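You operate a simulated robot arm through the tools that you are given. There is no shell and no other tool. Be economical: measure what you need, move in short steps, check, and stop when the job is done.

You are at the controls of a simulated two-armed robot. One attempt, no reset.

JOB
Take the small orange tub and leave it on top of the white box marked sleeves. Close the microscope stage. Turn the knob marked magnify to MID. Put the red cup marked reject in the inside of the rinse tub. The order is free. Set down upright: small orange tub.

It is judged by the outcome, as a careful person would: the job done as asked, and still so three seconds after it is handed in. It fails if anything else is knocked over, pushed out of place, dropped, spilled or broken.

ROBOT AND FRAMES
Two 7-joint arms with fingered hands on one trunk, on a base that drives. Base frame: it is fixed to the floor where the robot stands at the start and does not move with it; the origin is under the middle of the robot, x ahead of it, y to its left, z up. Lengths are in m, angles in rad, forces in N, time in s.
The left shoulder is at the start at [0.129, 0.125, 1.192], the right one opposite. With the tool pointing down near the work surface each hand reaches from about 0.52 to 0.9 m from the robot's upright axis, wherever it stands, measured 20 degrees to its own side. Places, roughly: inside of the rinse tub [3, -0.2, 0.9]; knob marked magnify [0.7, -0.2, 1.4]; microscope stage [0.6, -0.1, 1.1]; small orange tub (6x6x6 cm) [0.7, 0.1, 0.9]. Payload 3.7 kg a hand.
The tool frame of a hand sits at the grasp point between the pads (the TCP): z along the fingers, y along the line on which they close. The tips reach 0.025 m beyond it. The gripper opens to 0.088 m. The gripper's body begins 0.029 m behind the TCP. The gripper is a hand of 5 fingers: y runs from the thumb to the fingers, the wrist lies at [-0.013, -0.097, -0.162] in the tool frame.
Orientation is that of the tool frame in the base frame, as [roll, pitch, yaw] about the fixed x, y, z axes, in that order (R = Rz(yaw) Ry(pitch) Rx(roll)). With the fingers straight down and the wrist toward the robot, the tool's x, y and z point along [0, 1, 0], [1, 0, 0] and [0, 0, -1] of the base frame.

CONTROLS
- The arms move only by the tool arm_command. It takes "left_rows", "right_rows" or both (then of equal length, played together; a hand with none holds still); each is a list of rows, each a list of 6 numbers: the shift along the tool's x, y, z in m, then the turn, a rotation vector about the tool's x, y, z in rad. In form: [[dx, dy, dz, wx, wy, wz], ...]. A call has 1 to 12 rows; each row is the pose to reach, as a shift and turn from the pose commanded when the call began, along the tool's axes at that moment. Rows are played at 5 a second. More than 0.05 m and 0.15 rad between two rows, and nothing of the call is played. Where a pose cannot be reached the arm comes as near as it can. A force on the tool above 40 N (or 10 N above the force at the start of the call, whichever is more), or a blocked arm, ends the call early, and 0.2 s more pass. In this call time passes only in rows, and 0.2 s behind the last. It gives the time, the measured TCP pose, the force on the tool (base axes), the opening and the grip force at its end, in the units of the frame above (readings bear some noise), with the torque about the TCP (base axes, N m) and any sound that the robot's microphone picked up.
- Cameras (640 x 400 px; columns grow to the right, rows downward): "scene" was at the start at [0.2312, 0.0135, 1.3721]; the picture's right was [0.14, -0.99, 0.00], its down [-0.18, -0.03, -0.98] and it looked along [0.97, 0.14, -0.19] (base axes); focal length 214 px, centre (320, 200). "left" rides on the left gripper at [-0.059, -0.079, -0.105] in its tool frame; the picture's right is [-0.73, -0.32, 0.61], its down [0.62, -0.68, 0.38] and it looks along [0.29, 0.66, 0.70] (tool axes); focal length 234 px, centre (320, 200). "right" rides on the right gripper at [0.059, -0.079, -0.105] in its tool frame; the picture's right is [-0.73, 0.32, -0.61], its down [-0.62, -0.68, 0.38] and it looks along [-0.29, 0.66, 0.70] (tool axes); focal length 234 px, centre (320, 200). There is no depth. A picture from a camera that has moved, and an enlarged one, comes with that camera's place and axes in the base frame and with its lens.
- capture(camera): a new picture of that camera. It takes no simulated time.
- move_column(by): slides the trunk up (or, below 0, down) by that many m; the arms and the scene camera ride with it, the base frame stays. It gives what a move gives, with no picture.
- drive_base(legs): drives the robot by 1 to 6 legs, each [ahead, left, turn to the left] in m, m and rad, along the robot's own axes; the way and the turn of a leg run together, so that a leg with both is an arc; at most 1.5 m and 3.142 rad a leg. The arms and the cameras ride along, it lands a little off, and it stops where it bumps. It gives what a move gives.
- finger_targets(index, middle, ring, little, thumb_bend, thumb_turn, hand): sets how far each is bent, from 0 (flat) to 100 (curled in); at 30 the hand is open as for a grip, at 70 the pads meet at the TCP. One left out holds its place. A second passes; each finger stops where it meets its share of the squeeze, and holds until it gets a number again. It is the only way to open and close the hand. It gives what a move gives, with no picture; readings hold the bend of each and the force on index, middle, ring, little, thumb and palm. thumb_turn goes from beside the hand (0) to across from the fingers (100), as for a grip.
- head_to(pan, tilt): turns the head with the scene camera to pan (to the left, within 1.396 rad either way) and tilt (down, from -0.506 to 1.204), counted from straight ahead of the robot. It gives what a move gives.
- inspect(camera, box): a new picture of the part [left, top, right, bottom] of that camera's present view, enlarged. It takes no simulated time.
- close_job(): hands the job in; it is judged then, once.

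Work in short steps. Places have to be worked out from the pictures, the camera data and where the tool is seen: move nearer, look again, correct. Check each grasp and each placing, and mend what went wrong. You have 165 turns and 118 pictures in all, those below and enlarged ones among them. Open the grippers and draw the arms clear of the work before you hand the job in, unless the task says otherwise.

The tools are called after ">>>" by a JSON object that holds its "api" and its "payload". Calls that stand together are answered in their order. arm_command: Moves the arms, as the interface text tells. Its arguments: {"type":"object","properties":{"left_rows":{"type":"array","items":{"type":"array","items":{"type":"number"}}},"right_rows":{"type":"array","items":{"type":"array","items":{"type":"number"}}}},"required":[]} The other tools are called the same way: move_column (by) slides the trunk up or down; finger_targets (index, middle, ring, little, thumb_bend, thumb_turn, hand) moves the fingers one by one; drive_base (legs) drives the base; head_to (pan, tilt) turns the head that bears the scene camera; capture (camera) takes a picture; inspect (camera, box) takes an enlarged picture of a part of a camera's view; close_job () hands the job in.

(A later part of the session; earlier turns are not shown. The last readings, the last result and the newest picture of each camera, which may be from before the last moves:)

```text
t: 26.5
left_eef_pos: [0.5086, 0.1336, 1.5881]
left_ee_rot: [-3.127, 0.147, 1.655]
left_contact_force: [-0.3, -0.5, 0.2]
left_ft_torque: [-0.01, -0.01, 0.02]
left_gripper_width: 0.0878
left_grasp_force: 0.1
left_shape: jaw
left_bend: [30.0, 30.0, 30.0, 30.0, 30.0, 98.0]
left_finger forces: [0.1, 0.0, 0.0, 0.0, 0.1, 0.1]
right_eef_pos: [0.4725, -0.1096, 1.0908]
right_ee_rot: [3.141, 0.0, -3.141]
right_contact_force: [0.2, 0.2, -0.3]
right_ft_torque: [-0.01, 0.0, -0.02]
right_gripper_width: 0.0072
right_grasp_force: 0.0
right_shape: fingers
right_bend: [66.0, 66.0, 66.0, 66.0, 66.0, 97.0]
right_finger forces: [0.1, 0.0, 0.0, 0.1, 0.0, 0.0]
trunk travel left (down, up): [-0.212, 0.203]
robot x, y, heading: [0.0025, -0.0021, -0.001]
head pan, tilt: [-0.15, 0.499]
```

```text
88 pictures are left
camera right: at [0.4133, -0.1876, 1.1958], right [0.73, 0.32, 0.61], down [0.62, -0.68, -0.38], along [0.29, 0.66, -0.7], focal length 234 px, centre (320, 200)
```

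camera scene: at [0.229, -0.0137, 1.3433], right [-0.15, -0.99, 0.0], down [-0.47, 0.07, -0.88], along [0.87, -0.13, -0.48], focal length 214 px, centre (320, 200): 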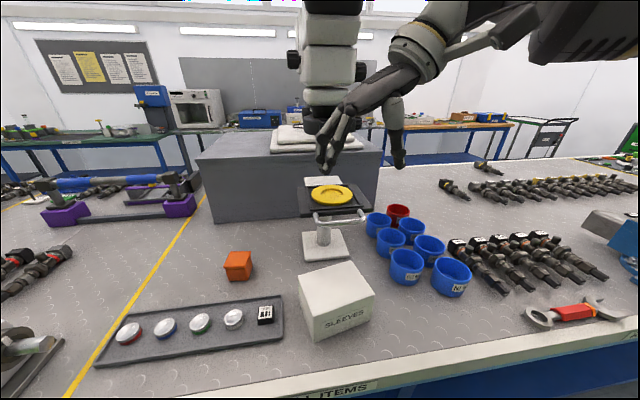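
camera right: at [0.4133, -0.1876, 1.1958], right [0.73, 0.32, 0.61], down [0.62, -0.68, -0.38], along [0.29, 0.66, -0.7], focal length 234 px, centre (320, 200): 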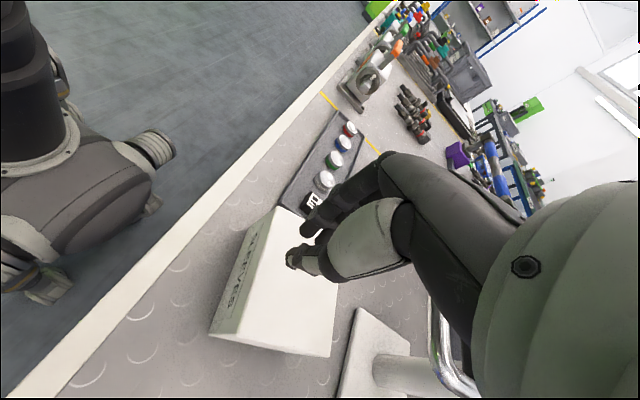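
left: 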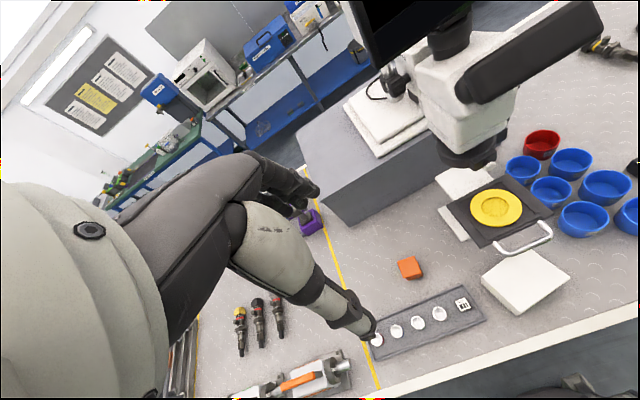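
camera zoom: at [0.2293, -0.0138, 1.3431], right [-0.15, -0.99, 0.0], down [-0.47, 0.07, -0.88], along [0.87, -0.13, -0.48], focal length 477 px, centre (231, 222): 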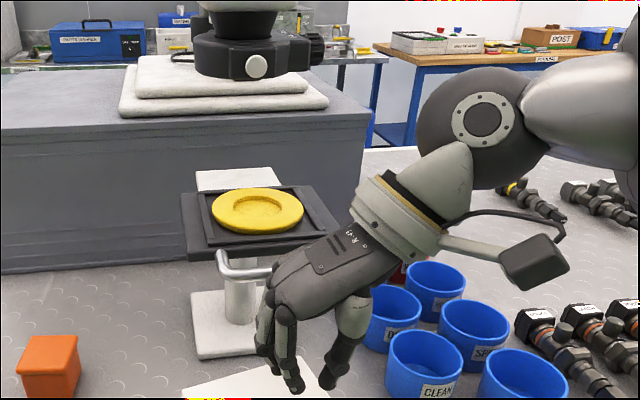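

The fist is level with the bar, just in front of it. I push forward in small steps and watch the force.

>>> {"api": "arm_command", "payload": {"right_rows": [[-0.02, 0, 0, 0, 0, 0], [-0.035, 0, 0, 0, 0, 0], [-0.05, 0, 0, 0, 0, 0], [-0.06, 0, 0, 0, 0, 0], [-0.07, 0, 0, 0, 0, 0]]}}

>>> {"api": "inspect", "payload": {"camera": "scene", "box": [240, 100, 480, 280]}}

```text
t: 27.7
left_eef_pos: [0.509, 0.1346, 1.5887]
left_ee_rot: [-3.125, 0.147, 1.655]
left_contact_force: [0.0, -0.8, -0.4]
left_ft_torque: [0.0, -0.02, 0.01]
left_gripper_width: 0.0877
left_grasp_force: 0.0
left_shape: jaw
left_bend: [30.0, 30.0, 30.0, 30.0, 30.0, 98.0]
left_finger forces: [0.0, 0.0, 0.1, 0.1, 0.1, 0.0]
right_eef_pos: [0.5412, -0.1098, 1.0928]
right_ee_rot: [3.141, -0.001, -3.141]
right_contact_force: [-0.3, 0.3, -0.2]
right_ft_torque: [0.0, -0.04, -0.01]
right_gripper_width: 0.0071
right_grasp_force: 0.5
right_shape: fingers
right_bend: [66.0, 66.0, 66.0, 66.0, 66.0, 97.0]
right_finger forces: [0.0, 0.1, 0.0, 1.3, 0.0, 0.1]
trunk travel left (down, up): [-0.212, 0.203]
robot x, y, heading: [0.0005, 0.0016, 0.001]
head pan, tilt: [-0.15, 0.499]
```

```text
2.22 times, centred on (360, 190) of scene
camera zoom: at [0.2293, -0.0135, 1.3431], right [-0.15, -0.99, 0.0], down [-0.47, 0.07, -0.88], along [0.87, -0.13, -0.48], focal length 477 px, centre (231, 222)
```

zoom: 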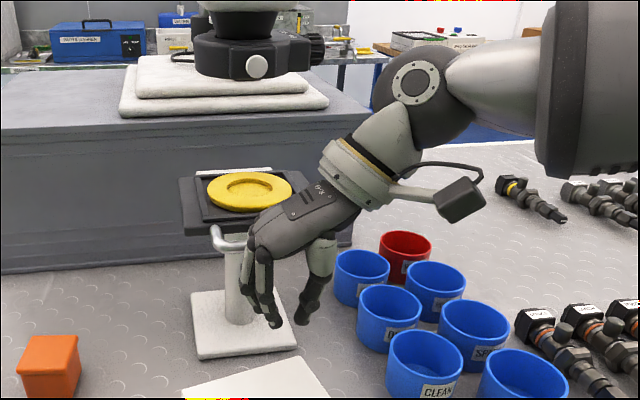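

The stage slides easily and is moving. I push on.

>>> {"api": "arm_command", "payload": {"right_rows": [[-0.01, 0, 0, 0, 0, 0], [-0.02, 0, 0, 0, 0, 0], [-0.03, 0, 0, 0, 0, 0], [-0.04, 0, 0, 0, 0, 0]]}}

>>> {"api": "inspect", "payload": {"camera": "scene", "box": [240, 100, 480, 280]}}

>>> {"api": "capture", "payload": {"camera": "right"}}

```text
t: 28.7
left_eef_pos: [0.509, 0.1331, 1.5885]
left_ee_rot: [-3.125, 0.146, 1.655]
left_contact_force: [0.5, -0.6, -0.2]
left_ft_torque: [0.03, -0.02, 0.0]
left_gripper_width: 0.0878
left_grasp_force: 0.0
left_shape: jaw
left_bend: [30.0, 30.0, 30.0, 30.0, 30.0, 98.0]
left_finger forces: [0.1, 0.0, 0.0, 0.1, 0.1, 0.0]
right_eef_pos: [0.582, -0.1098, 1.0936]
right_ee_rot: [3.141, -0.002, 3.141]
right_contact_force: [0.1, -0.2, -0.6]
right_ft_torque: [-0.02, 0.01, 0.0]
right_gripper_width: 0.0074
right_grasp_force: 0.1
right_shape: fingers
right_bend: [66.0, 66.0, 66.0, 66.0, 66.0, 97.0]
right_finger forces: [0.2, 0.0, 0.1, 0.0, 0.1, 0.1]
trunk travel left (down, up): [-0.212, 0.203]
robot x, y, heading: [-0.002, -0.0013, -0.0]
head pan, tilt: [-0.15, 0.499]
```

```text
2.22 times, centred on (360, 190) of scene
camera zoom: at [0.2294, -0.0135, 1.3431], right [-0.15, -0.99, 0.0], down [-0.47, 0.07, -0.88], along [0.87, -0.13, -0.48], focal length 477 px, centre (231, 222)
```

zoom: 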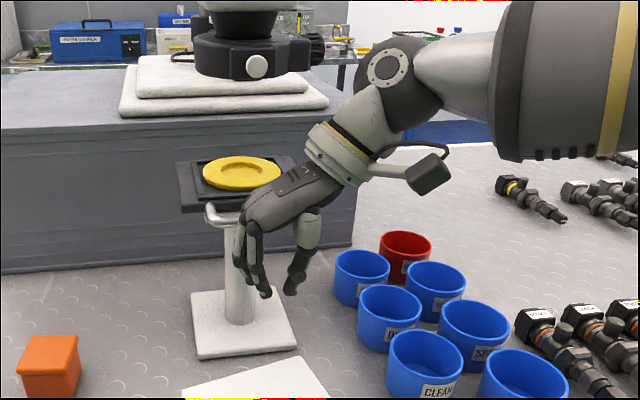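

```text
85 pictures are left
camera right: at [0.5228, -0.1877, 1.1991], right [0.73, 0.32, 0.61], down [0.62, -0.68, -0.38], along [0.29, 0.66, -0.7], focal length 234 px, centre (320, 200)
```

right: 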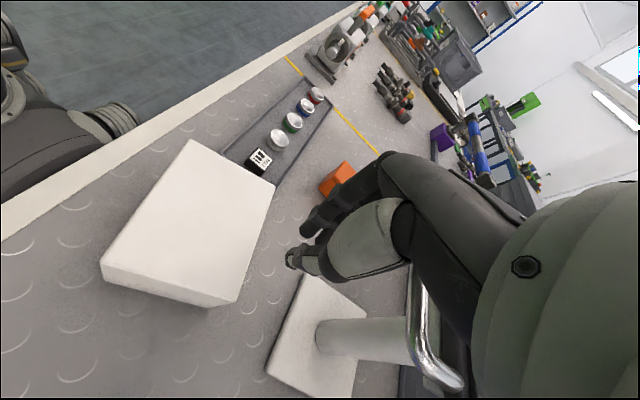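

It keeps sliding; I continue until resistance shows.

>>> {"api": "arm_command", "payload": {"right_rows": [[-0.01, 0, 0, 0, 0, 0], [-0.02, 0, 0, 0, 0, 0], [-0.03, 0, 0, 0, 0, 0], [-0.04, 0, 0, 0, 0, 0]]}}

>>> {"api": "inspect", "payload": {"camera": "scene", "box": [240, 100, 480, 280]}}

```text
t: 29.6
left_eef_pos: [0.5009, 0.1319, 1.5917]
left_ee_rot: [-3.131, 0.145, 1.652]
left_contact_force: [-0.6, -0.6, 0.9]
left_ft_torque: [-0.01, 0.01, 0.01]
left_gripper_width: 0.0878
left_grasp_force: 0.1
left_shape: jaw
left_bend: [30.0, 30.0, 30.0, 30.0, 30.0, 98.0]
left_finger forces: [0.1, 0.0, 0.1, 0.0, 0.0, 0.0]
right_eef_pos: [0.6009, -0.1077, 1.0957]
right_ee_rot: [-3.139, -0.011, -3.125]
right_contact_force: [-30.5, -4.0, 8.4]
right_ft_torque: [0.25, -0.92, 0.49]
right_gripper_width: 0.0073
right_grasp_force: 16.5
right_shape: fingers
right_bend: [66.0, 66.0, 65.0, 66.0, 66.0, 98.0]
right_finger forces: [0.0, 0.1, 0.1, 32.8, 0.0, 0.0]
trunk travel left (down, up): [-0.212, 0.203]
robot x, y, heading: [-0.003, 0.0027, -0.004]
head pan, tilt: [-0.15, 0.499]
stopped in row 4 (right hand): the force on the tool passed its limit (the readings are from after the stop); the commanded pose is now the measured one
```

```text
2.22 times, centred on (360, 190) of scene
camera zoom: at [0.2226, -0.0149, 1.3445], right [-0.15, -0.99, 0.0], down [-0.47, 0.07, -0.88], along [0.87, -0.13, -0.48], focal length 477 px, centre (231, 222)
```

zoom: 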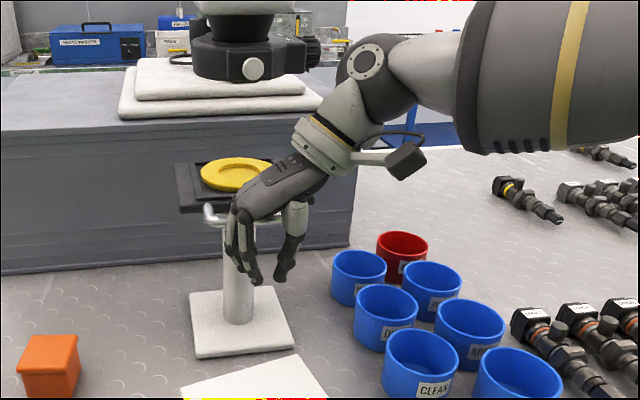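

The stage stopped against firm resistance after about 8 cm, nearly centred over its post. I back off and look from clear view.

>>> {"api": "arm_command", "payload": {"right_rows": [[0.03, 0, 0, 0, 0, 0], [0.07, 0, 0, 0, 0, 0], [0.1, 0, -0.02, 0, 0, 0], [0.11, 0, -0.06, 0, 0, 0], [0.11, 0, -0.1, 0, 0, 0], [0.11, 0, -0.14, 0, 0, 0], [0.11, -0.03, -0.17, 0, 0, 0], [0.11, -0.07, -0.19, 0, 0, 0], [0.11, -0.11, -0.19, 0, 0, 0], [0.11, -0.15, -0.19, 0, 0, 0]]}}

>>> {"api": "inspect", "payload": {"camera": "scene", "box": [240, 100, 480, 280]}}

>>> {"api": "capture", "payload": {"camera": "left"}}

```text
t: 31.8
left_eef_pos: [0.5069, 0.1334, 1.5886]
left_ee_rot: [-3.126, 0.145, 1.653]
left_contact_force: [-0.1, 0.0, 0.3]
left_ft_torque: [0.02, 0.0, -0.01]
left_gripper_width: 0.0877
left_grasp_force: 0.2
left_shape: jaw
left_bend: [30.0, 30.0, 30.0, 30.0, 30.0, 98.0]
left_finger forces: [0.0, 0.0, 0.0, 0.0, 0.0, 0.0]
right_eef_pos: [0.5001, -0.2584, 1.2823]
right_ee_rot: [-3.139, -0.013, -3.13]
right_contact_force: [0.6, 0.0, -0.7]
right_ft_torque: [0.01, -0.03, -0.02]
right_gripper_width: 0.0071
right_grasp_force: 0.0
right_shape: fingers
right_bend: [66.0, 66.0, 66.0, 66.0, 66.0, 98.0]
right_finger forces: [0.0, 0.1, 0.0, 0.0, 0.0, 0.0]
trunk travel left (down, up): [-0.212, 0.203]
robot x, y, heading: [-0.0008, 0.0016, 0.002]
head pan, tilt: [-0.15, 0.499]
```

```text
2.22 times, centred on (360, 190) of scene
camera zoom: at [0.2282, -0.0145, 1.3432], right [-0.15, -0.99, 0.0], down [-0.47, 0.07, -0.88], along [0.87, -0.13, -0.48], focal length 477 px, centre (231, 222)
```

zoom: 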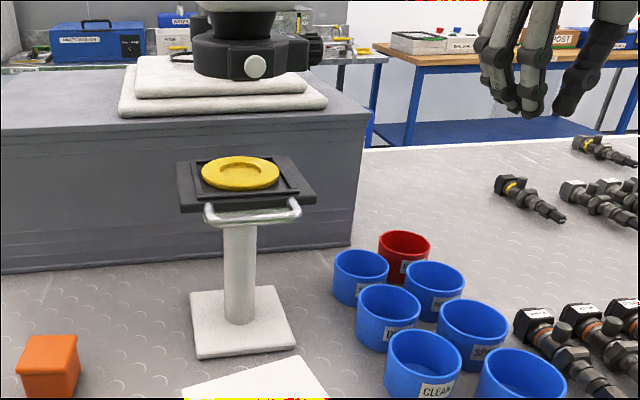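

```text
82 pictures are left
camera left: at [0.4348, 0.0839, 1.7027], right [-0.26, -0.83, -0.49], down [-0.73, 0.5, -0.46], along [0.63, 0.24, -0.74], focal length 234 px, centre (320, 200)
```

left: 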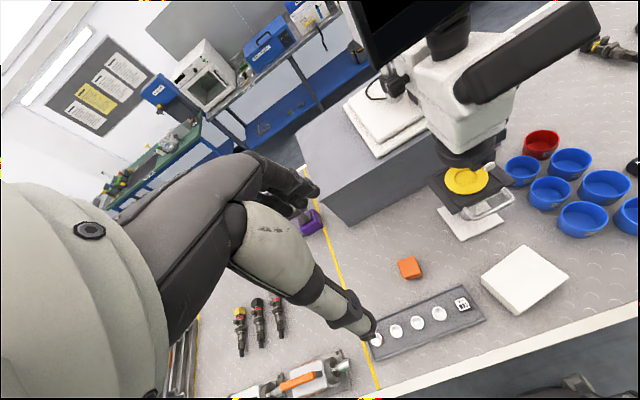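

The dish is under the lens and the stage looks fully closed. Now the orange tub: I look closer at it and the box.

>>> {"api": "inspect", "payload": {"camera": "scene", "box": [190, 230, 400, 360]}}

>>> {"api": "inspect", "payload": {"camera": "left", "box": [360, 220, 600, 370]}}

```text
3.05 times, centred on (295, 295) of scene
camera zoom: at [0.2282, -0.0145, 1.3432], right [-0.15, -0.99, 0.0], down [-0.47, 0.07, -0.88], along [0.87, -0.13, -0.48], focal length 654 px, centre (396, -90)
```

zoom: 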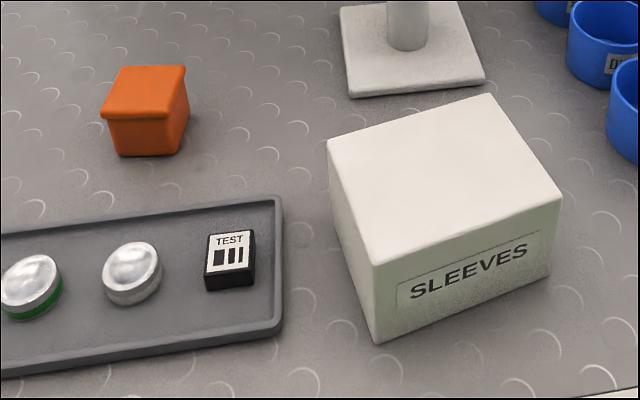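

```text
2.67 times, centred on (480, 295) of left
camera zoom: at [0.4348, 0.0839, 1.7027], right [-0.26, -0.83, -0.49], down [-0.73, 0.5, -0.46], along [0.63, 0.24, -0.74], focal length 624 px, centre (-107, -53)
```

zoom: 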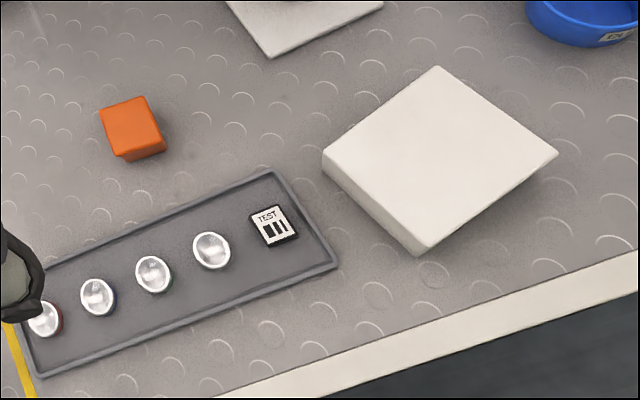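

The tub is at about [0.658, 0.13], yawed about -10°. I bring the left hand to a hover above it, pointing straight down and with its closing line on the tub's faces.

>>> {"api": "arm_command", "payload": {"left_rows": [[0.0043, 0.0128, 0.0387, 0, 0.012, 0.022], [0.0087, 0.0257, 0.0774, 0, 0.024, 0.043], [0.013, 0.0385, 0.1161, 0, 0.036, 0.065], [0.0173, 0.0513, 0.1548, 0, 0.048, 0.087], [0.0217, 0.0642, 0.1935, 0, 0.06, 0.108], [0.026, 0.077, 0.2322, 0, 0.072, 0.13], [0.0303, 0.0898, 0.271, 0, 0.085, 0.152], [0.0347, 0.1027, 0.3097, 0, 0.097, 0.173], [0.039, 0.1155, 0.3484, 0, 0.109, 0.195], [0.0433, 0.1283, 0.3871, 0, 0.121, 0.217], [0.0477, 0.1412, 0.4258, 0, 0.133, 0.238], [0.052, 0.154, 0.4645, 0, 0.145, 0.26]]}}

>>> {"api": "capture", "payload": {"camera": "left"}}

>>> {"api": "capture", "payload": {"camera": "scene"}}

```text
t: 34.4
left_eef_pos: [0.6546, 0.1279, 1.121]
left_ee_rot: [3.137, 0.003, 1.393]
left_contact_force: [0.1, 0.5, 0.5]
left_ft_torque: [0.02, -0.02, 0.0]
left_gripper_width: 0.0876
left_grasp_force: 0.1
left_shape: jaw
left_bend: [30.0, 30.0, 30.0, 30.0, 30.0, 98.0]
left_finger forces: [0.0, 0.0, 0.1, 0.0, 0.0, 0.0]
right_eef_pos: [0.5031, -0.257, 1.2818]
right_ee_rot: [-3.138, -0.011, -3.132]
right_contact_force: [0.2, 0.4, 0.3]
right_ft_torque: [0.05, 0.01, 0.0]
right_gripper_width: 0.0074
right_grasp_force: 0.1
right_shape: fingers
right_bend: [66.0, 66.0, 66.0, 66.0, 66.0, 98.0]
right_finger forces: [0.1, 0.0, 0.1, 0.0, 0.0, 0.0]
trunk travel left (down, up): [-0.212, 0.203]
robot x, y, heading: [0.0036, 0.0008, 0.003]
head pan, tilt: [-0.15, 0.499]
```

```text
79 pictures are left
camera left: at [0.5685, 0.085, 1.2263], right [-0.44, -0.66, -0.61], down [-0.56, 0.73, -0.39], along [0.7, 0.17, -0.69], focal length 234 px, centre (320, 200)
```

left: 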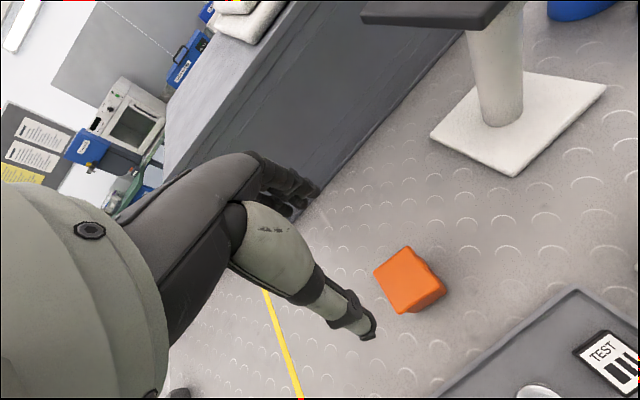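

```text
78 pictures are left
camera scene: at [0.2291, -0.0137, 1.343], right [-0.15, -0.99, 0.0], down [-0.47, 0.07, -0.88], along [0.87, -0.13, -0.48], focal length 214 px, centre (320, 200)
```

scene: 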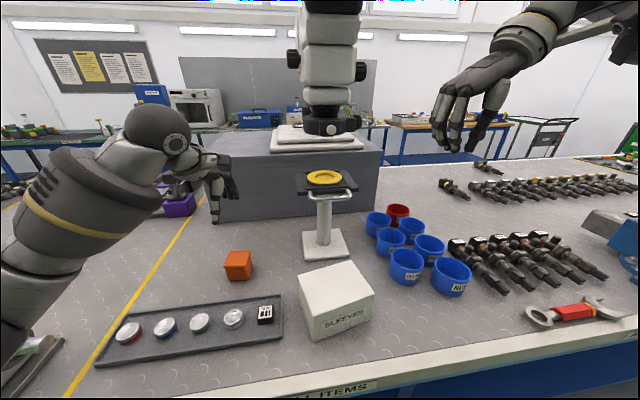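

The hover matches: the tub's centre is at [0.6585, 0.1285], yaw about -7°. I descend with the fingers open around it.

>>> {"api": "arm_command", "payload": {"left_rows": [[0, 0.004, 0.04, 0, 0, 0], [0, 0.004, 0.08, 0, 0, 0], [0, 0.004, 0.115, 0, 0, 0], [0, 0.004, 0.145, 0, 0, 0], [0, 0.004, 0.17, 0, 0, 0], [0, 0.004, 0.184, 0, 0, 0]]}}

>>> {"api": "capture", "payload": {"camera": "left"}}

>>> {"api": "inspect", "payload": {"camera": "scene", "box": [140, 150, 340, 300]}}

```text
t: 35.8
left_eef_pos: [0.6615, 0.1276, 0.9362]
left_ee_rot: [3.135, 0.003, 1.394]
left_contact_force: [-0.4, -0.6, 0.7]
left_ft_torque: [0.01, -0.02, 0.01]
left_gripper_width: 0.0878
left_grasp_force: 0.0
left_shape: jaw
left_bend: [30.0, 30.0, 30.0, 30.0, 30.0, 98.0]
left_finger forces: [0.1, 0.0, 0.0, 0.0, 0.1, 0.0]
right_eef_pos: [0.5012, -0.2582, 1.2824]
right_ee_rot: [-3.138, -0.013, -3.132]
right_contact_force: [-1.0, -0.5, -0.4]
right_ft_torque: [0.0, 0.01, -0.03]
right_gripper_width: 0.0069
right_grasp_force: 0.0
right_shape: fingers
right_bend: [66.0, 66.0, 66.0, 66.0, 66.0, 98.0]
right_finger forces: [0.0, 0.0, 0.0, 0.1, 0.0, 0.0]
trunk travel left (down, up): [-0.212, 0.203]
robot x, y, heading: [-0.0026, -0.0009, 0.001]
head pan, tilt: [-0.15, 0.499]
```

```text
77 pictures are left
camera left: at [0.5739, 0.0849, 1.0411], right [-0.44, -0.66, -0.61], down [-0.56, 0.73, -0.39], along [0.7, 0.17, -0.69], focal length 234 px, centre (320, 200)
```

left: 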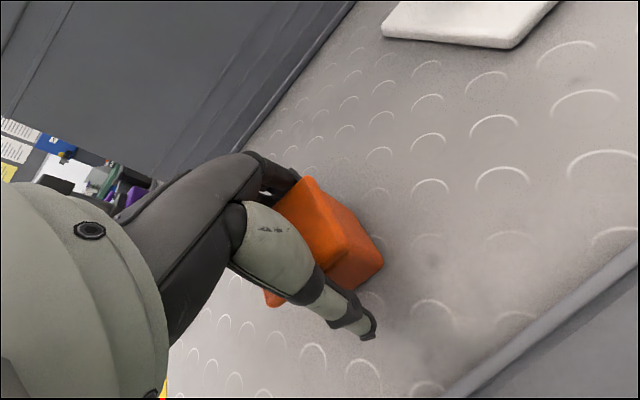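

```text
2.67 times, centred on (240, 225) of scene
camera zoom: at [0.2285, -0.0137, 1.3432], right [-0.15, -0.99, 0.0], down [-0.47, 0.07, -0.88], along [0.87, -0.13, -0.48], focal length 572 px, centre (533, 133)
```

zoom: 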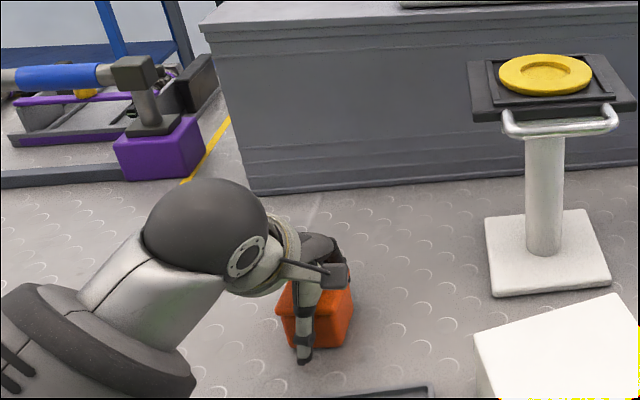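

The tub sits between the thumb and the fingers. I close.

>>> {"api": "finger_targets", "payload": {"hand": "left", "index": 55, "middle": 55, "ring": 55, "little": 55, "thumb_bend": 55}}

>>> {"api": "capture", "payload": {"camera": "left"}}

```text
t: 36.8
left_eef_pos: [0.6613, 0.1291, 0.9373]
left_ee_rot: [3.136, 0.002, 1.395]
left_contact_force: [2.5, 0.8, 1.7]
left_ft_torque: [-0.04, -0.22, 0.07]
left_gripper_width: 0.0557
left_grasp_force: 22.2
left_shape: fingers
left_bend: [42.0, 51.0, 52.0, 55.0, 50.0, 96.0]
left_finger forces: [18.4, 2.8, 2.1, 0.0, 21.0, 0.1]
right_eef_pos: [0.5004, -0.2578, 1.2824]
right_ee_rot: [-3.139, -0.013, -3.132]
right_contact_force: [0.1, 0.0, -0.8]
right_ft_torque: [0.0, -0.01, 0.01]
right_gripper_width: 0.0071
right_grasp_force: 0.1
right_shape: fingers
right_bend: [66.0, 66.0, 66.0, 66.0, 66.0, 98.0]
right_finger forces: [0.0, 0.0, 0.0, 0.1, 0.0, 0.0]
trunk travel left (down, up): [-0.212, 0.203]
robot x, y, heading: [-0.0017, -0.0025, -0.001]
head pan, tilt: [-0.15, 0.499]
```

```text
75 pictures are left
camera left: at [0.5739, 0.0848, 1.0416], right [-0.44, -0.66, -0.61], down [-0.56, 0.73, -0.39], along [0.7, 0.17, -0.69], focal length 234 px, centre (320, 200)
```

left: 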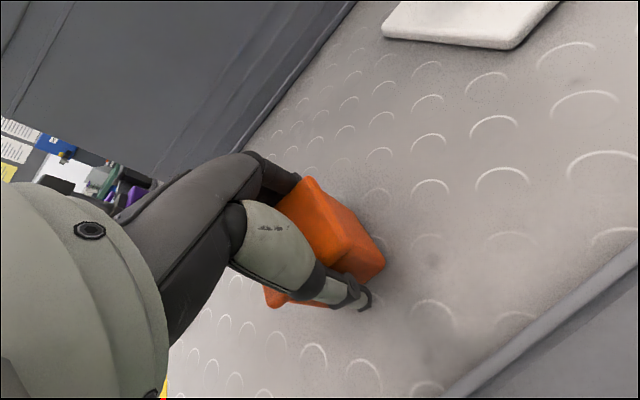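

It is gripped (about 22 N, width 0.056). I lift it and check.

>>> {"api": "arm_command", "payload": {"left_rows": [[0, 0, -0.02, 0, 0, 0], [0, 0, -0.06, 0, 0, 0], [0, 0, -0.1, 0, 0, 0], [0, 0, -0.14, 0, 0, 0], [0, 0, -0.16, 0, 0, 0]]}}

>>> {"api": "capture", "payload": {"camera": "scene"}}

>>> {"api": "capture", "payload": {"camera": "left"}}

```text
t: 38.0
left_eef_pos: [0.6606, 0.1267, 1.0961]
left_ee_rot: [3.138, 0.001, 1.393]
left_contact_force: [-0.2, -0.1, -0.7]
left_ft_torque: [-0.04, 0.01, 0.01]
left_gripper_width: 0.0551
left_grasp_force: 19.7
left_shape: fingers
left_bend: [42.0, 52.0, 52.0, 55.0, 50.0, 96.0]
left_finger forces: [16.0, 2.1, 1.7, 0.0, 20.6, 0.0]
right_eef_pos: [0.5014, -0.2581, 1.2823]
right_ee_rot: [-3.138, -0.013, -3.132]
right_contact_force: [0.0, -0.4, 0.3]
right_ft_torque: [0.02, -0.02, 0.02]
right_gripper_width: 0.0073
right_grasp_force: 0.0
right_shape: fingers
right_bend: [66.0, 66.0, 66.0, 66.0, 66.0, 98.0]
right_finger forces: [0.0, 0.0, 0.0, 0.0, 0.1, 0.0]
trunk travel left (down, up): [-0.212, 0.203]
robot x, y, heading: [-0.0007, -0.0011, 0.005]
head pan, tilt: [-0.15, 0.499]
```

```text
74 pictures are left
camera scene: at [0.2285, -0.0137, 1.3432], right [-0.15, -0.99, 0.0], down [-0.47, 0.07, -0.88], along [0.87, -0.13, -0.48], focal length 214 px, centre (320, 200)
```

scene: 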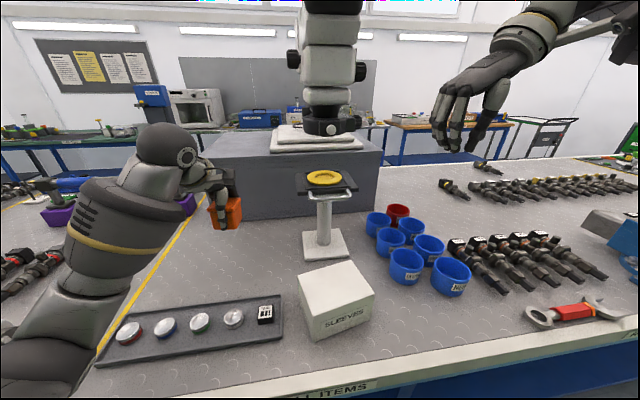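

```text
73 pictures are left
camera left: at [0.5737, 0.084, 1.2018], right [-0.44, -0.66, -0.61], down [-0.56, 0.73, -0.39], along [0.7, 0.17, -0.69], focal length 234 px, centre (320, 200)
```

left: 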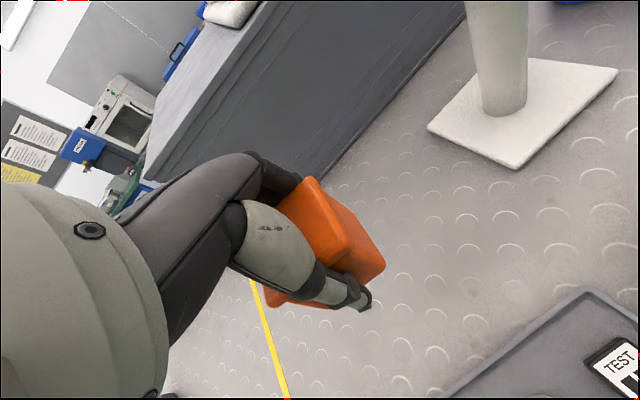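

The tub is held level. The box top is at z ≈ 0.978, centred at [0.5255, -0.089]. I carry the tub there with the wrist swung to the left, and draw the right hand away.

>>> {"api": "arm_command", "payload": {"left_rows": [[-0.01, -0.029, -0.015, 0, 0, 0.13], [-0.02, -0.057, -0.03, 0, 0, 0.26], [-0.031, -0.086, -0.045, 0, 0, 0.39], [-0.041, -0.1145, -0.06, 0, 0, 0.52], [-0.08, -0.11, -0.054, 0, 0, 0.65], [-0.12, -0.105, -0.048, 0, 0, 0.78], [-0.159, -0.1, -0.042, 0, 0, 0.91], [-0.198, -0.096, -0.036, 0, 0, 1.04], [-0.2357, -0.0923, -0.03, 0, 0, 1.17]], "right_rows": [[0, -0.02, -0.03, 0, 0, 0], [0, -0.04, -0.06, 0, 0, 0], [0, -0.06, -0.09, 0, 0, 0], [0, -0.08, -0.12, 0, 0, 0], [0.01, -0.1, -0.15, 0, 0, 0], [0.02, -0.1, -0.18, 0, 0, 0], [0.03, -0.1, -0.2, 0, 0, 0], [0.03, -0.1, -0.2, 0, 0, 0], [0.03, -0.1, -0.2, 0, 0, 0]]}}

>>> {"api": "capture", "payload": {"camera": "scene"}}

>>> {"api": "capture", "payload": {"camera": "left"}}

```text
t: 40.0
left_eef_pos: [0.5245, -0.0874, 1.1238]
left_ee_rot: [3.141, -0.005, 0.221]
left_contact_force: [1.4, 0.1, -1.3]
left_ft_torque: [0.02, -0.02, -0.02]
left_gripper_width: 0.0549
left_grasp_force: 19.8
left_shape: fingers
left_bend: [43.0, 52.0, 52.0, 55.0, 50.0, 96.0]
left_finger forces: [15.6, 2.1, 1.7, 0.0, 20.1, 0.0]
right_eef_pos: [0.4637, -0.3324, 1.4416]
right_ee_rot: [-3.14, -0.01, -3.133]
right_contact_force: [-0.1, -0.5, 0.4]
right_ft_torque: [-0.03, 0.0, 0.0]
right_gripper_width: 0.0075
right_grasp_force: 0.0
right_shape: fingers
right_bend: [66.0, 66.0, 66.0, 66.0, 66.0, 98.0]
right_finger forces: [0.0, 0.1, 0.0, 0.1, 0.0, 0.0]
right hand out of reach, approached as far as the arm can: row 5, 6, 7, 8, 9
trunk travel left (down, up): [-0.212, 0.203]
robot x, y, heading: [-0.0026, 0.0002, -0.006]
head pan, tilt: [-0.15, 0.499]
```

```text
72 pictures are left
camera scene: at [0.2283, -0.0147, 1.3432], right [-0.15, -0.99, 0.0], down [-0.47, 0.07, -0.88], along [0.87, -0.13, -0.48], focal length 214 px, centre (320, 200)
```

scene: 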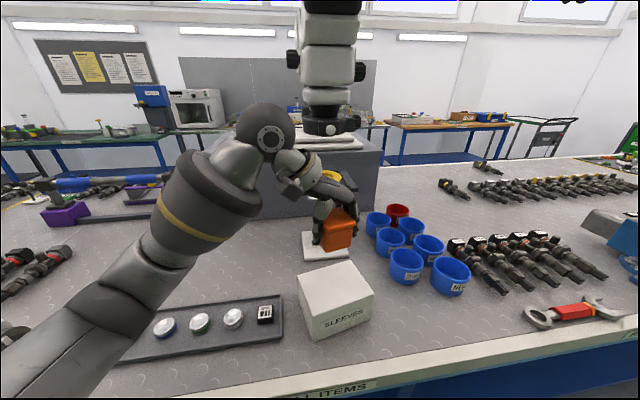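

```text
71 pictures are left
camera left: at [0.451, -0.0224, 1.2296], right [-0.78, 0.15, -0.61], down [0.46, 0.8, -0.38], along [0.43, -0.58, -0.69], focal length 234 px, centre (320, 200)
```

left: 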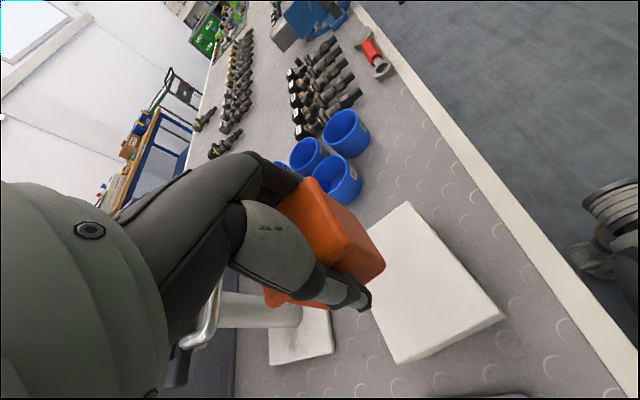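

Alignment over the box is confirmed (box corners match). I lower toward the top.

>>> {"api": "arm_command", "payload": {"left_rows": [[0, 0, 0.04, 0, 0, 0], [0, 0, 0.07, 0, 0, 0], [0, 0, 0.09, 0, 0, 0], [0, 0, 0.1, 0, 0, 0], [0, 0, 0.106, 0, 0, 0], [0, 0, 0.11, 0, 0, 0]]}}

>>> {"api": "inspect", "payload": {"camera": "scene", "box": [240, 170, 440, 350]}}

```text
t: 41.4
left_eef_pos: [0.5259, -0.0873, 1.02]
left_ee_rot: [3.128, -0.01, 0.224]
left_contact_force: [1.0, 3.3, 22.0]
left_ft_torque: [-0.48, 0.0, -0.01]
left_gripper_width: 0.055
left_grasp_force: 23.3
left_shape: fingers
left_bend: [43.0, 52.0, 52.0, 55.0, 51.0, 97.0]
left_finger forces: [18.3, 2.9, 2.2, 0.1, 24.1, 0.0]
right_eef_pos: [0.4618, -0.3304, 1.4447]
right_ee_rot: [-3.14, -0.007, -3.132]
right_contact_force: [0.4, -0.3, 0.3]
right_ft_torque: [0.06, -0.02, 0.03]
right_gripper_width: 0.0073
right_grasp_force: 0.0
right_shape: fingers
right_bend: [66.0, 66.0, 66.0, 66.0, 66.0, 98.0]
right_finger forces: [0.0, 0.1, 0.0, 0.0, 0.0, 0.1]
trunk travel left (down, up): [-0.212, 0.203]
robot x, y, heading: [0.0008, -0.0006, -0.004]
head pan, tilt: [-0.15, 0.499]
```

```text
2.22 times, centred on (340, 260) of scene
camera zoom: at [0.2264, -0.0129, 1.3441], right [-0.15, -0.99, 0.0], down [-0.47, 0.07, -0.88], along [0.87, -0.13, -0.48], focal length 477 px, centre (276, 67)
```

zoom: 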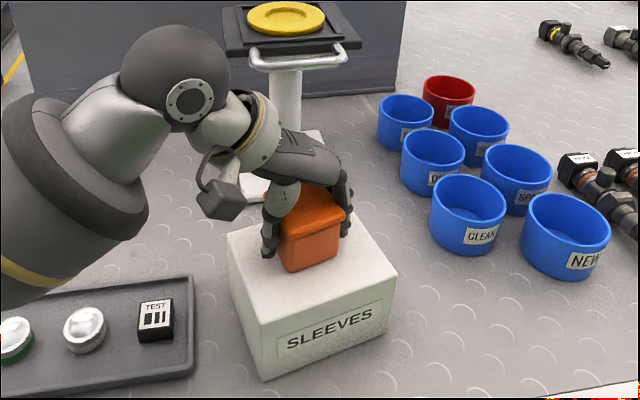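

The tub stands on the box (22 N). I ease the pressure and release.

>>> {"api": "arm_command", "payload": {"left_rows": [[0, 0, -0.003, 0, 0, 0]]}}

>>> {"api": "finger_targets", "payload": {"hand": "left", "index": 36, "middle": 36, "ring": 36, "little": 36, "thumb_bend": 36}}

>>> {"api": "finger_targets", "payload": {"hand": "left", "index": 28, "middle": 28, "ring": 28, "little": 28, "thumb_bend": 28}}

>>> {"api": "capture", "payload": {"camera": "left"}}

>>> {"api": "inspect", "payload": {"camera": "scene", "box": [240, 170, 440, 350]}}

```text
t: 41.8
left_eef_pos: [0.5261, -0.087, 1.0201]
left_ee_rot: [3.136, -0.005, 0.224]
left_contact_force: [4.9, 2.1, 20.3]
left_ft_torque: [-0.49, 0.04, 0.03]
left_gripper_width: 0.0551
left_grasp_force: 23.6
left_shape: fingers
left_bend: [43.0, 52.0, 52.0, 55.0, 51.0, 97.0]
left_finger forces: [19.0, 3.0, 2.3, 0.0, 23.0, 0.0]
right_eef_pos: [0.4627, -0.3299, 1.4434]
right_ee_rot: [-3.137, -0.01, -3.132]
right_contact_force: [-0.1, -0.5, 0.2]
right_ft_torque: [-0.01, 0.0, -0.01]
right_gripper_width: 0.0076
right_grasp_force: 0.0
right_shape: fingers
right_bend: [66.0, 66.0, 66.0, 66.0, 66.0, 98.0]
right_finger forces: [0.1, 0.1, 0.0, 0.0, 0.0, 0.0]
trunk travel left (down, up): [-0.212, 0.203]
robot x, y, heading: [0.0001, 0.0019, -0.001]
head pan, tilt: [-0.15, 0.499]
```

```text
t: 42.8
left_eef_pos: [0.5263, -0.087, 1.0194]
left_ee_rot: [3.138, -0.003, 0.223]
left_contact_force: [-0.7, 1.1, 9.0]
left_ft_torque: [0.17, 0.07, 0.0]
left_gripper_width: 0.0755
left_grasp_force: 5.4
left_shape: fingers
left_bend: [35.0, 36.0, 36.0, 36.0, 36.0, 97.0]
left_finger forces: [1.4, 0.0, 0.0, 0.0, 8.2, 0.0]
right_eef_pos: [0.4629, -0.3316, 1.4427]
right_ee_rot: [-3.138, -0.008, -3.131]
right_contact_force: [-0.4, -0.1, -0.8]
right_ft_torque: [-0.04, 0.0, -0.01]
right_gripper_width: 0.0073
right_grasp_force: 0.0
right_shape: fingers
right_bend: [66.0, 66.0, 66.0, 66.0, 66.0, 98.0]
right_finger forces: [0.1, 0.0, 0.0, 0.0, 0.0, 0.0]
trunk travel left (down, up): [-0.212, 0.203]
robot x, y, heading: [0.0022, 0.0004, 0.005]
head pan, tilt: [-0.15, 0.499]
```

```text
t: 43.8
left_eef_pos: [0.5256, -0.0868, 1.0185]
left_ee_rot: [3.139, -0.002, 0.223]
left_contact_force: [-1.5, -0.1, 2.4]
left_ft_torque: [0.05, 0.0, 0.03]
left_gripper_width: 0.0893
left_grasp_force: 1.1
left_shape: fingers
left_bend: [28.0, 28.0, 28.0, 28.0, 28.0, 97.0]
left_finger forces: [0.0, 0.0, 0.0, 0.0, 2.3, 0.0]
right_eef_pos: [0.4633, -0.3312, 1.4423]
right_ee_rot: [-3.138, -0.01, -3.13]
right_contact_force: [1.0, 0.5, -0.7]
right_ft_torque: [-0.03, -0.01, 0.0]
right_gripper_width: 0.0072
right_grasp_force: 0.0
right_shape: fingers
right_bend: [66.0, 66.0, 66.0, 66.0, 66.0, 98.0]
right_finger forces: [0.0, 0.0, 0.1, 0.0, 0.0, 0.0]
trunk travel left (down, up): [-0.212, 0.203]
robot x, y, heading: [0.0004, -0.0019, -0.002]
head pan, tilt: [-0.15, 0.499]
```

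```text
69 pictures are left
camera left: at [0.4526, -0.0224, 1.1234], right [-0.78, 0.15, -0.61], down [0.46, 0.8, -0.38], along [0.43, -0.58, -0.69], focal length 234 px, centre (320, 200)
```

left: 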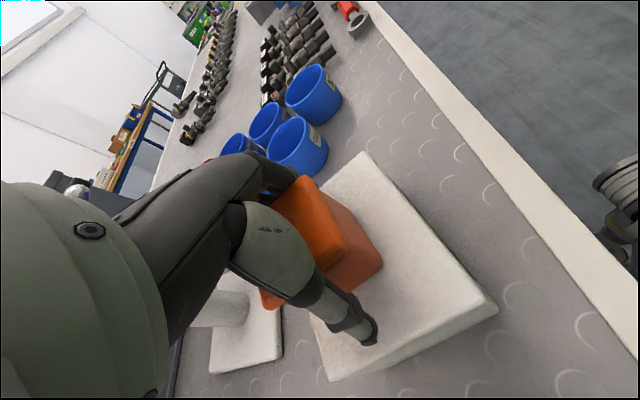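

```text
2.22 times, centred on (340, 260) of scene
camera zoom: at [0.2281, -0.0136, 1.3432], right [-0.15, -0.99, 0.0], down [-0.47, 0.07, -0.88], along [0.87, -0.13, -0.48], focal length 477 px, centre (276, 67)
```

zoom: 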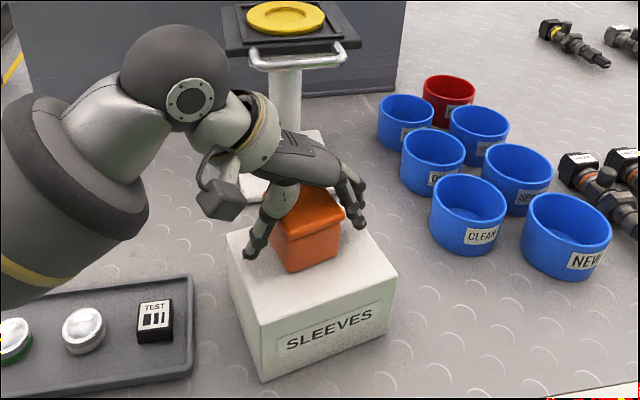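

The tub stands upright; the thumb still brushes it. I open the thumb further and lift straight off.

>>> {"api": "finger_targets", "payload": {"hand": "left", "index": 20, "middle": 20, "ring": 20, "little": 20, "thumb_bend": 10}}

>>> {"api": "arm_command", "payload": {"left_rows": [[0, 0, -0.015, 0, 0, 0], [0, 0, -0.035, 0, 0, 0], [0, 0, -0.06, 0, 0, 0], [0, 0, -0.09, 0, 0, 0], [0, 0, -0.13, 0, 0, 0]]}}

>>> {"api": "inspect", "payload": {"camera": "scene", "box": [240, 170, 440, 350]}}

```text
t: 44.8
left_eef_pos: [0.5271, -0.0859, 1.0187]
left_ee_rot: [3.137, -0.005, 0.225]
left_contact_force: [0.1, 0.3, 0.3]
left_ft_torque: [0.02, -0.01, -0.02]
left_gripper_width: 0.1094
left_grasp_force: 0.2
left_shape: fingers
left_bend: [20.0, 20.0, 20.0, 20.0, 10.0, 97.0]
left_finger forces: [0.1, 0.0, 0.1, 0.0, 0.0, 0.0]
right_eef_pos: [0.4631, -0.3301, 1.4425]
right_ee_rot: [-3.139, -0.009, -3.13]
right_contact_force: [-0.9, -0.1, 0.9]
right_ft_torque: [0.01, 0.01, 0.0]
right_gripper_width: 0.0069
right_grasp_force: 0.0
right_shape: fingers
right_bend: [66.0, 66.0, 66.0, 66.0, 66.0, 98.0]
right_finger forces: [0.0, 0.1, 0.0, 0.0, 0.1, 0.0]
trunk travel left (down, up): [-0.212, 0.203]
robot x, y, heading: [-0.0014, -0.0005, 0.0]
head pan, tilt: [-0.15, 0.499]
```

```text
t: 46.0
left_eef_pos: [0.5266, -0.0853, 1.1519]
left_ee_rot: [3.14, -0.004, 0.223]
left_contact_force: [0.6, -1.1, -0.6]
left_ft_torque: [-0.03, -0.05, -0.02]
left_gripper_width: 0.1091
left_grasp_force: 0.0
left_shape: fingers
left_bend: [20.0, 20.0, 20.0, 20.0, 10.0, 97.0]
left_finger forces: [0.0, 0.1, 0.1, 0.0, 0.0, 0.0]
right_eef_pos: [0.4633, -0.3307, 1.4427]
right_ee_rot: [-3.137, -0.01, -3.132]
right_contact_force: [-0.6, -0.3, -1.1]
right_ft_torque: [-0.01, -0.03, 0.01]
right_gripper_width: 0.0071
right_grasp_force: 0.2
right_shape: fingers
right_bend: [66.0, 66.0, 66.0, 66.0, 66.0, 98.0]
right_finger forces: [0.0, 0.0, 0.1, 0.0, 0.0, 0.0]
trunk travel left (down, up): [-0.212, 0.203]
robot x, y, heading: [-0.0013, 0.001, -0.002]
head pan, tilt: [-0.15, 0.499]
```

```text
2.22 times, centred on (340, 260) of scene
camera zoom: at [0.2277, -0.014, 1.3434], right [-0.15, -0.99, 0.0], down [-0.47, 0.07, -0.88], along [0.87, -0.13, -0.48], focal length 477 px, centre (276, 67)
```

zoom: 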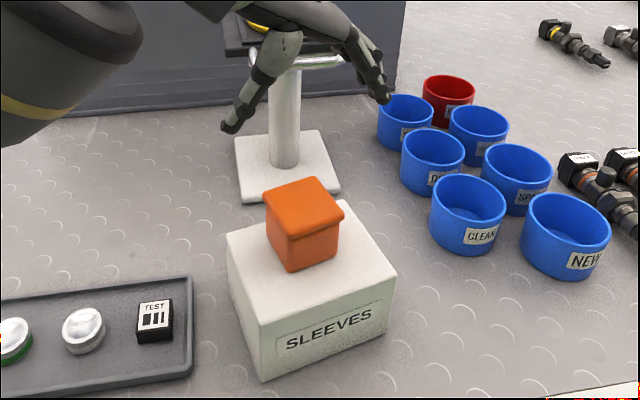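

The tub is upright on the box. I draw the left hand up and away to its own side, then look for the way to the rinse tub.

>>> {"api": "arm_command", "payload": {"left_rows": [[0, 0, -0.045, 0, 0, 0], [0, -0.01, -0.09, 0, 0, -0.1], [0.0, -0.04, -0.125, 0, 0, -0.23], [0.0, -0.08, -0.15, 0, 0, -0.36], [0.0, -0.12, -0.17, 0, 0, -0.49], [0.0, -0.16, -0.19, 0, 0, -0.62], [0.0, -0.2, -0.21, 0, 0, -0.75], [0.0, -0.24, -0.23, 0, 0, -0.88], [0.01, -0.28, -0.24, 0, 0, -1.01], [0.01, -0.3, -0.24, 0, 0, -1.14]]}}

>>> {"api": "head_to", "payload": {"pan": -0.2, "tilt": 0.15}}

>>> {"api": "capture", "payload": {"camera": "scene"}}

>>> {"api": "head_to", "payload": {"pan": -1.3, "tilt": 0.3}}

>>> {"api": "capture", "payload": {"camera": "scene"}}

>>> {"api": "head_to", "payload": {"pan": 1.3, "tilt": 0.3}}

>>> {"api": "capture", "payload": {"camera": "scene"}}

```text
t: 48.2
left_eef_pos: [0.4683, 0.2082, 1.3879]
left_ee_rot: [3.135, 0.002, 1.364]
left_contact_force: [-0.2, -0.6, -0.6]
left_ft_torque: [0.01, -0.03, 0.02]
left_gripper_width: 0.1095
left_grasp_force: 0.1
left_shape: fingers
left_bend: [20.0, 20.0, 20.0, 20.0, 10.0, 97.0]
left_finger forces: [0.1, 0.0, 0.1, 0.1, 0.0, 0.0]
right_eef_pos: [0.4627, -0.3317, 1.4431]
right_ee_rot: [-3.138, -0.008, -3.13]
right_contact_force: [0.2, -1.1, 0.4]
right_ft_torque: [0.05, -0.02, -0.03]
right_gripper_width: 0.0072
right_grasp_force: 0.1
right_shape: fingers
right_bend: [66.0, 66.0, 66.0, 66.0, 66.0, 98.0]
right_finger forces: [0.0, 0.0, 0.1, 0.0, 0.0, 0.0]
trunk travel left (down, up): [-0.212, 0.203]
robot x, y, heading: [0.0018, -0.0001, -0.001]
head pan, tilt: [-0.15, 0.499]
```

```text
t: 49.0
left_eef_pos: [0.4695, 0.208, 1.3882]
left_ee_rot: [3.136, 0.002, 1.362]
left_contact_force: [-1.0, 0.2, -0.2]
left_ft_torque: [-0.01, 0.0, 0.0]
left_gripper_width: 0.1093
left_grasp_force: 0.1
left_shape: fingers
left_bend: [20.0, 20.0, 20.0, 20.0, 10.0, 97.0]
left_finger forces: [0.1, 0.1, 0.0, 0.0, 0.1, 0.0]
right_eef_pos: [0.4628, -0.3309, 1.4422]
right_ee_rot: [-3.138, -0.01, -3.13]
right_contact_force: [0.0, -0.7, 0.3]
right_ft_torque: [-0.01, -0.02, 0.01]
right_gripper_width: 0.0073
right_grasp_force: 0.0
right_shape: fingers
right_bend: [66.0, 66.0, 66.0, 66.0, 66.0, 98.0]
right_finger forces: [0.0, 0.0, 0.0, 0.0, 0.1, 0.0]
trunk travel left (down, up): [-0.212, 0.203]
robot x, y, heading: [-0.0006, -0.0002, 0.001]
head pan, tilt: [-0.201, 0.15]
```

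```text
66 pictures are left
camera scene: at [0.2293, -0.0186, 1.3755], right [-0.2, -0.98, 0.0], down [-0.15, 0.03, -0.99], along [0.97, -0.2, -0.15], focal length 214 px, centre (320, 200)
```

scene: 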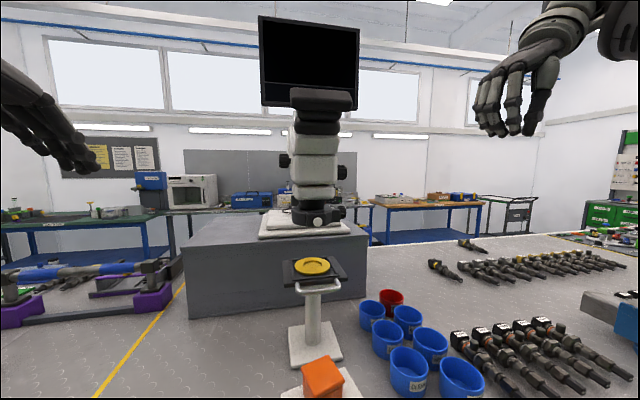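

```text
t: 50.3
left_eef_pos: [0.4693, 0.2082, 1.3876]
left_ee_rot: [3.138, 0.001, 1.362]
left_contact_force: [-0.1, 0.3, 0.6]
left_ft_torque: [-0.01, -0.03, 0.03]
left_gripper_width: 0.1092
left_grasp_force: 0.1
left_shape: fingers
left_bend: [20.0, 20.0, 20.0, 20.0, 10.0, 97.0]
left_finger forces: [0.0, 0.0, 0.0, 0.0, 0.0, 0.0]
right_eef_pos: [0.464, -0.3309, 1.4411]
right_ee_rot: [-3.136, -0.009, -3.13]
right_contact_force: [0.2, -0.4, 0.1]
right_ft_torque: [0.02, 0.0, 0.0]
right_gripper_width: 0.0072
right_grasp_force: 0.1
right_shape: fingers
right_bend: [66.0, 66.0, 66.0, 66.0, 66.0, 98.0]
right_finger forces: [0.0, 0.1, 0.1, 0.0, 0.1, 0.0]
trunk travel left (down, up): [-0.212, 0.203]
robot x, y, heading: [-0.0032, 0.0002, 0.004]
head pan, tilt: [-1.3, 0.3]
```

```text
65 pictures are left
camera scene: at [0.1634, -0.0901, 1.3616], right [-0.96, -0.27, 0.0], down [-0.08, 0.28, -0.96], along [0.26, -0.92, -0.3], focal length 214 px, centre (320, 200)
```

scene: 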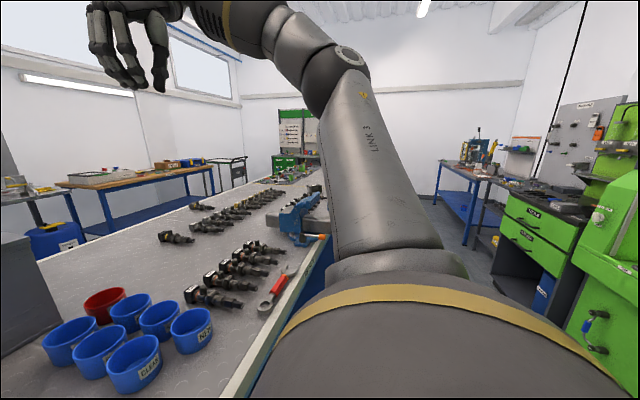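

```text
t: 52.6
left_eef_pos: [0.4686, 0.209, 1.3876]
left_ee_rot: [3.135, 0.002, 1.361]
left_contact_force: [-0.5, 0.4, -0.1]
left_ft_torque: [-0.03, -0.01, -0.02]
left_gripper_width: 0.1092
left_grasp_force: 0.1
left_shape: fingers
left_bend: [20.0, 20.0, 20.0, 20.0, 10.0, 97.0]
left_finger forces: [0.0, 0.1, 0.0, 0.1, 0.0, 0.1]
right_eef_pos: [0.4638, -0.3302, 1.4416]
right_ee_rot: [-3.137, -0.009, -3.131]
right_contact_force: [-0.4, 0.8, 0.3]
right_ft_torque: [0.02, 0.05, -0.01]
right_gripper_width: 0.0071
right_grasp_force: 0.0
right_shape: fingers
right_bend: [66.0, 66.0, 66.0, 66.0, 66.0, 98.0]
right_finger forces: [0.0, 0.1, 0.0, 0.0, 0.1, 0.1]
trunk travel left (down, up): [-0.212, 0.203]
robot x, y, heading: [-0.0034, 0.0006, 0.0]
head pan, tilt: [1.3, 0.3]
```

```text
64 pictures are left
camera scene: at [0.1635, 0.0899, 1.3616], right [0.96, -0.27, 0.0], down [-0.08, -0.28, -0.96], along [0.26, 0.92, -0.3], focal length 214 px, centre (320, 200)
```

scene: 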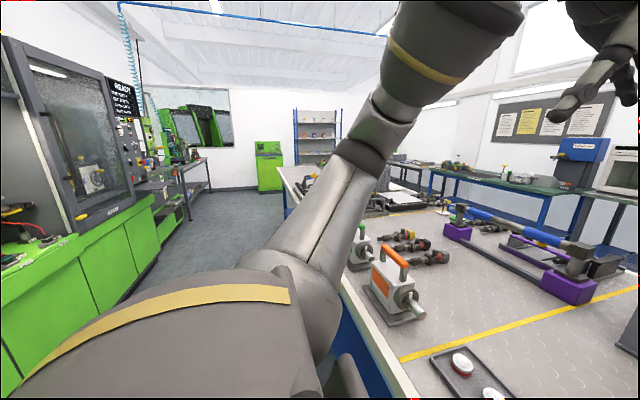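

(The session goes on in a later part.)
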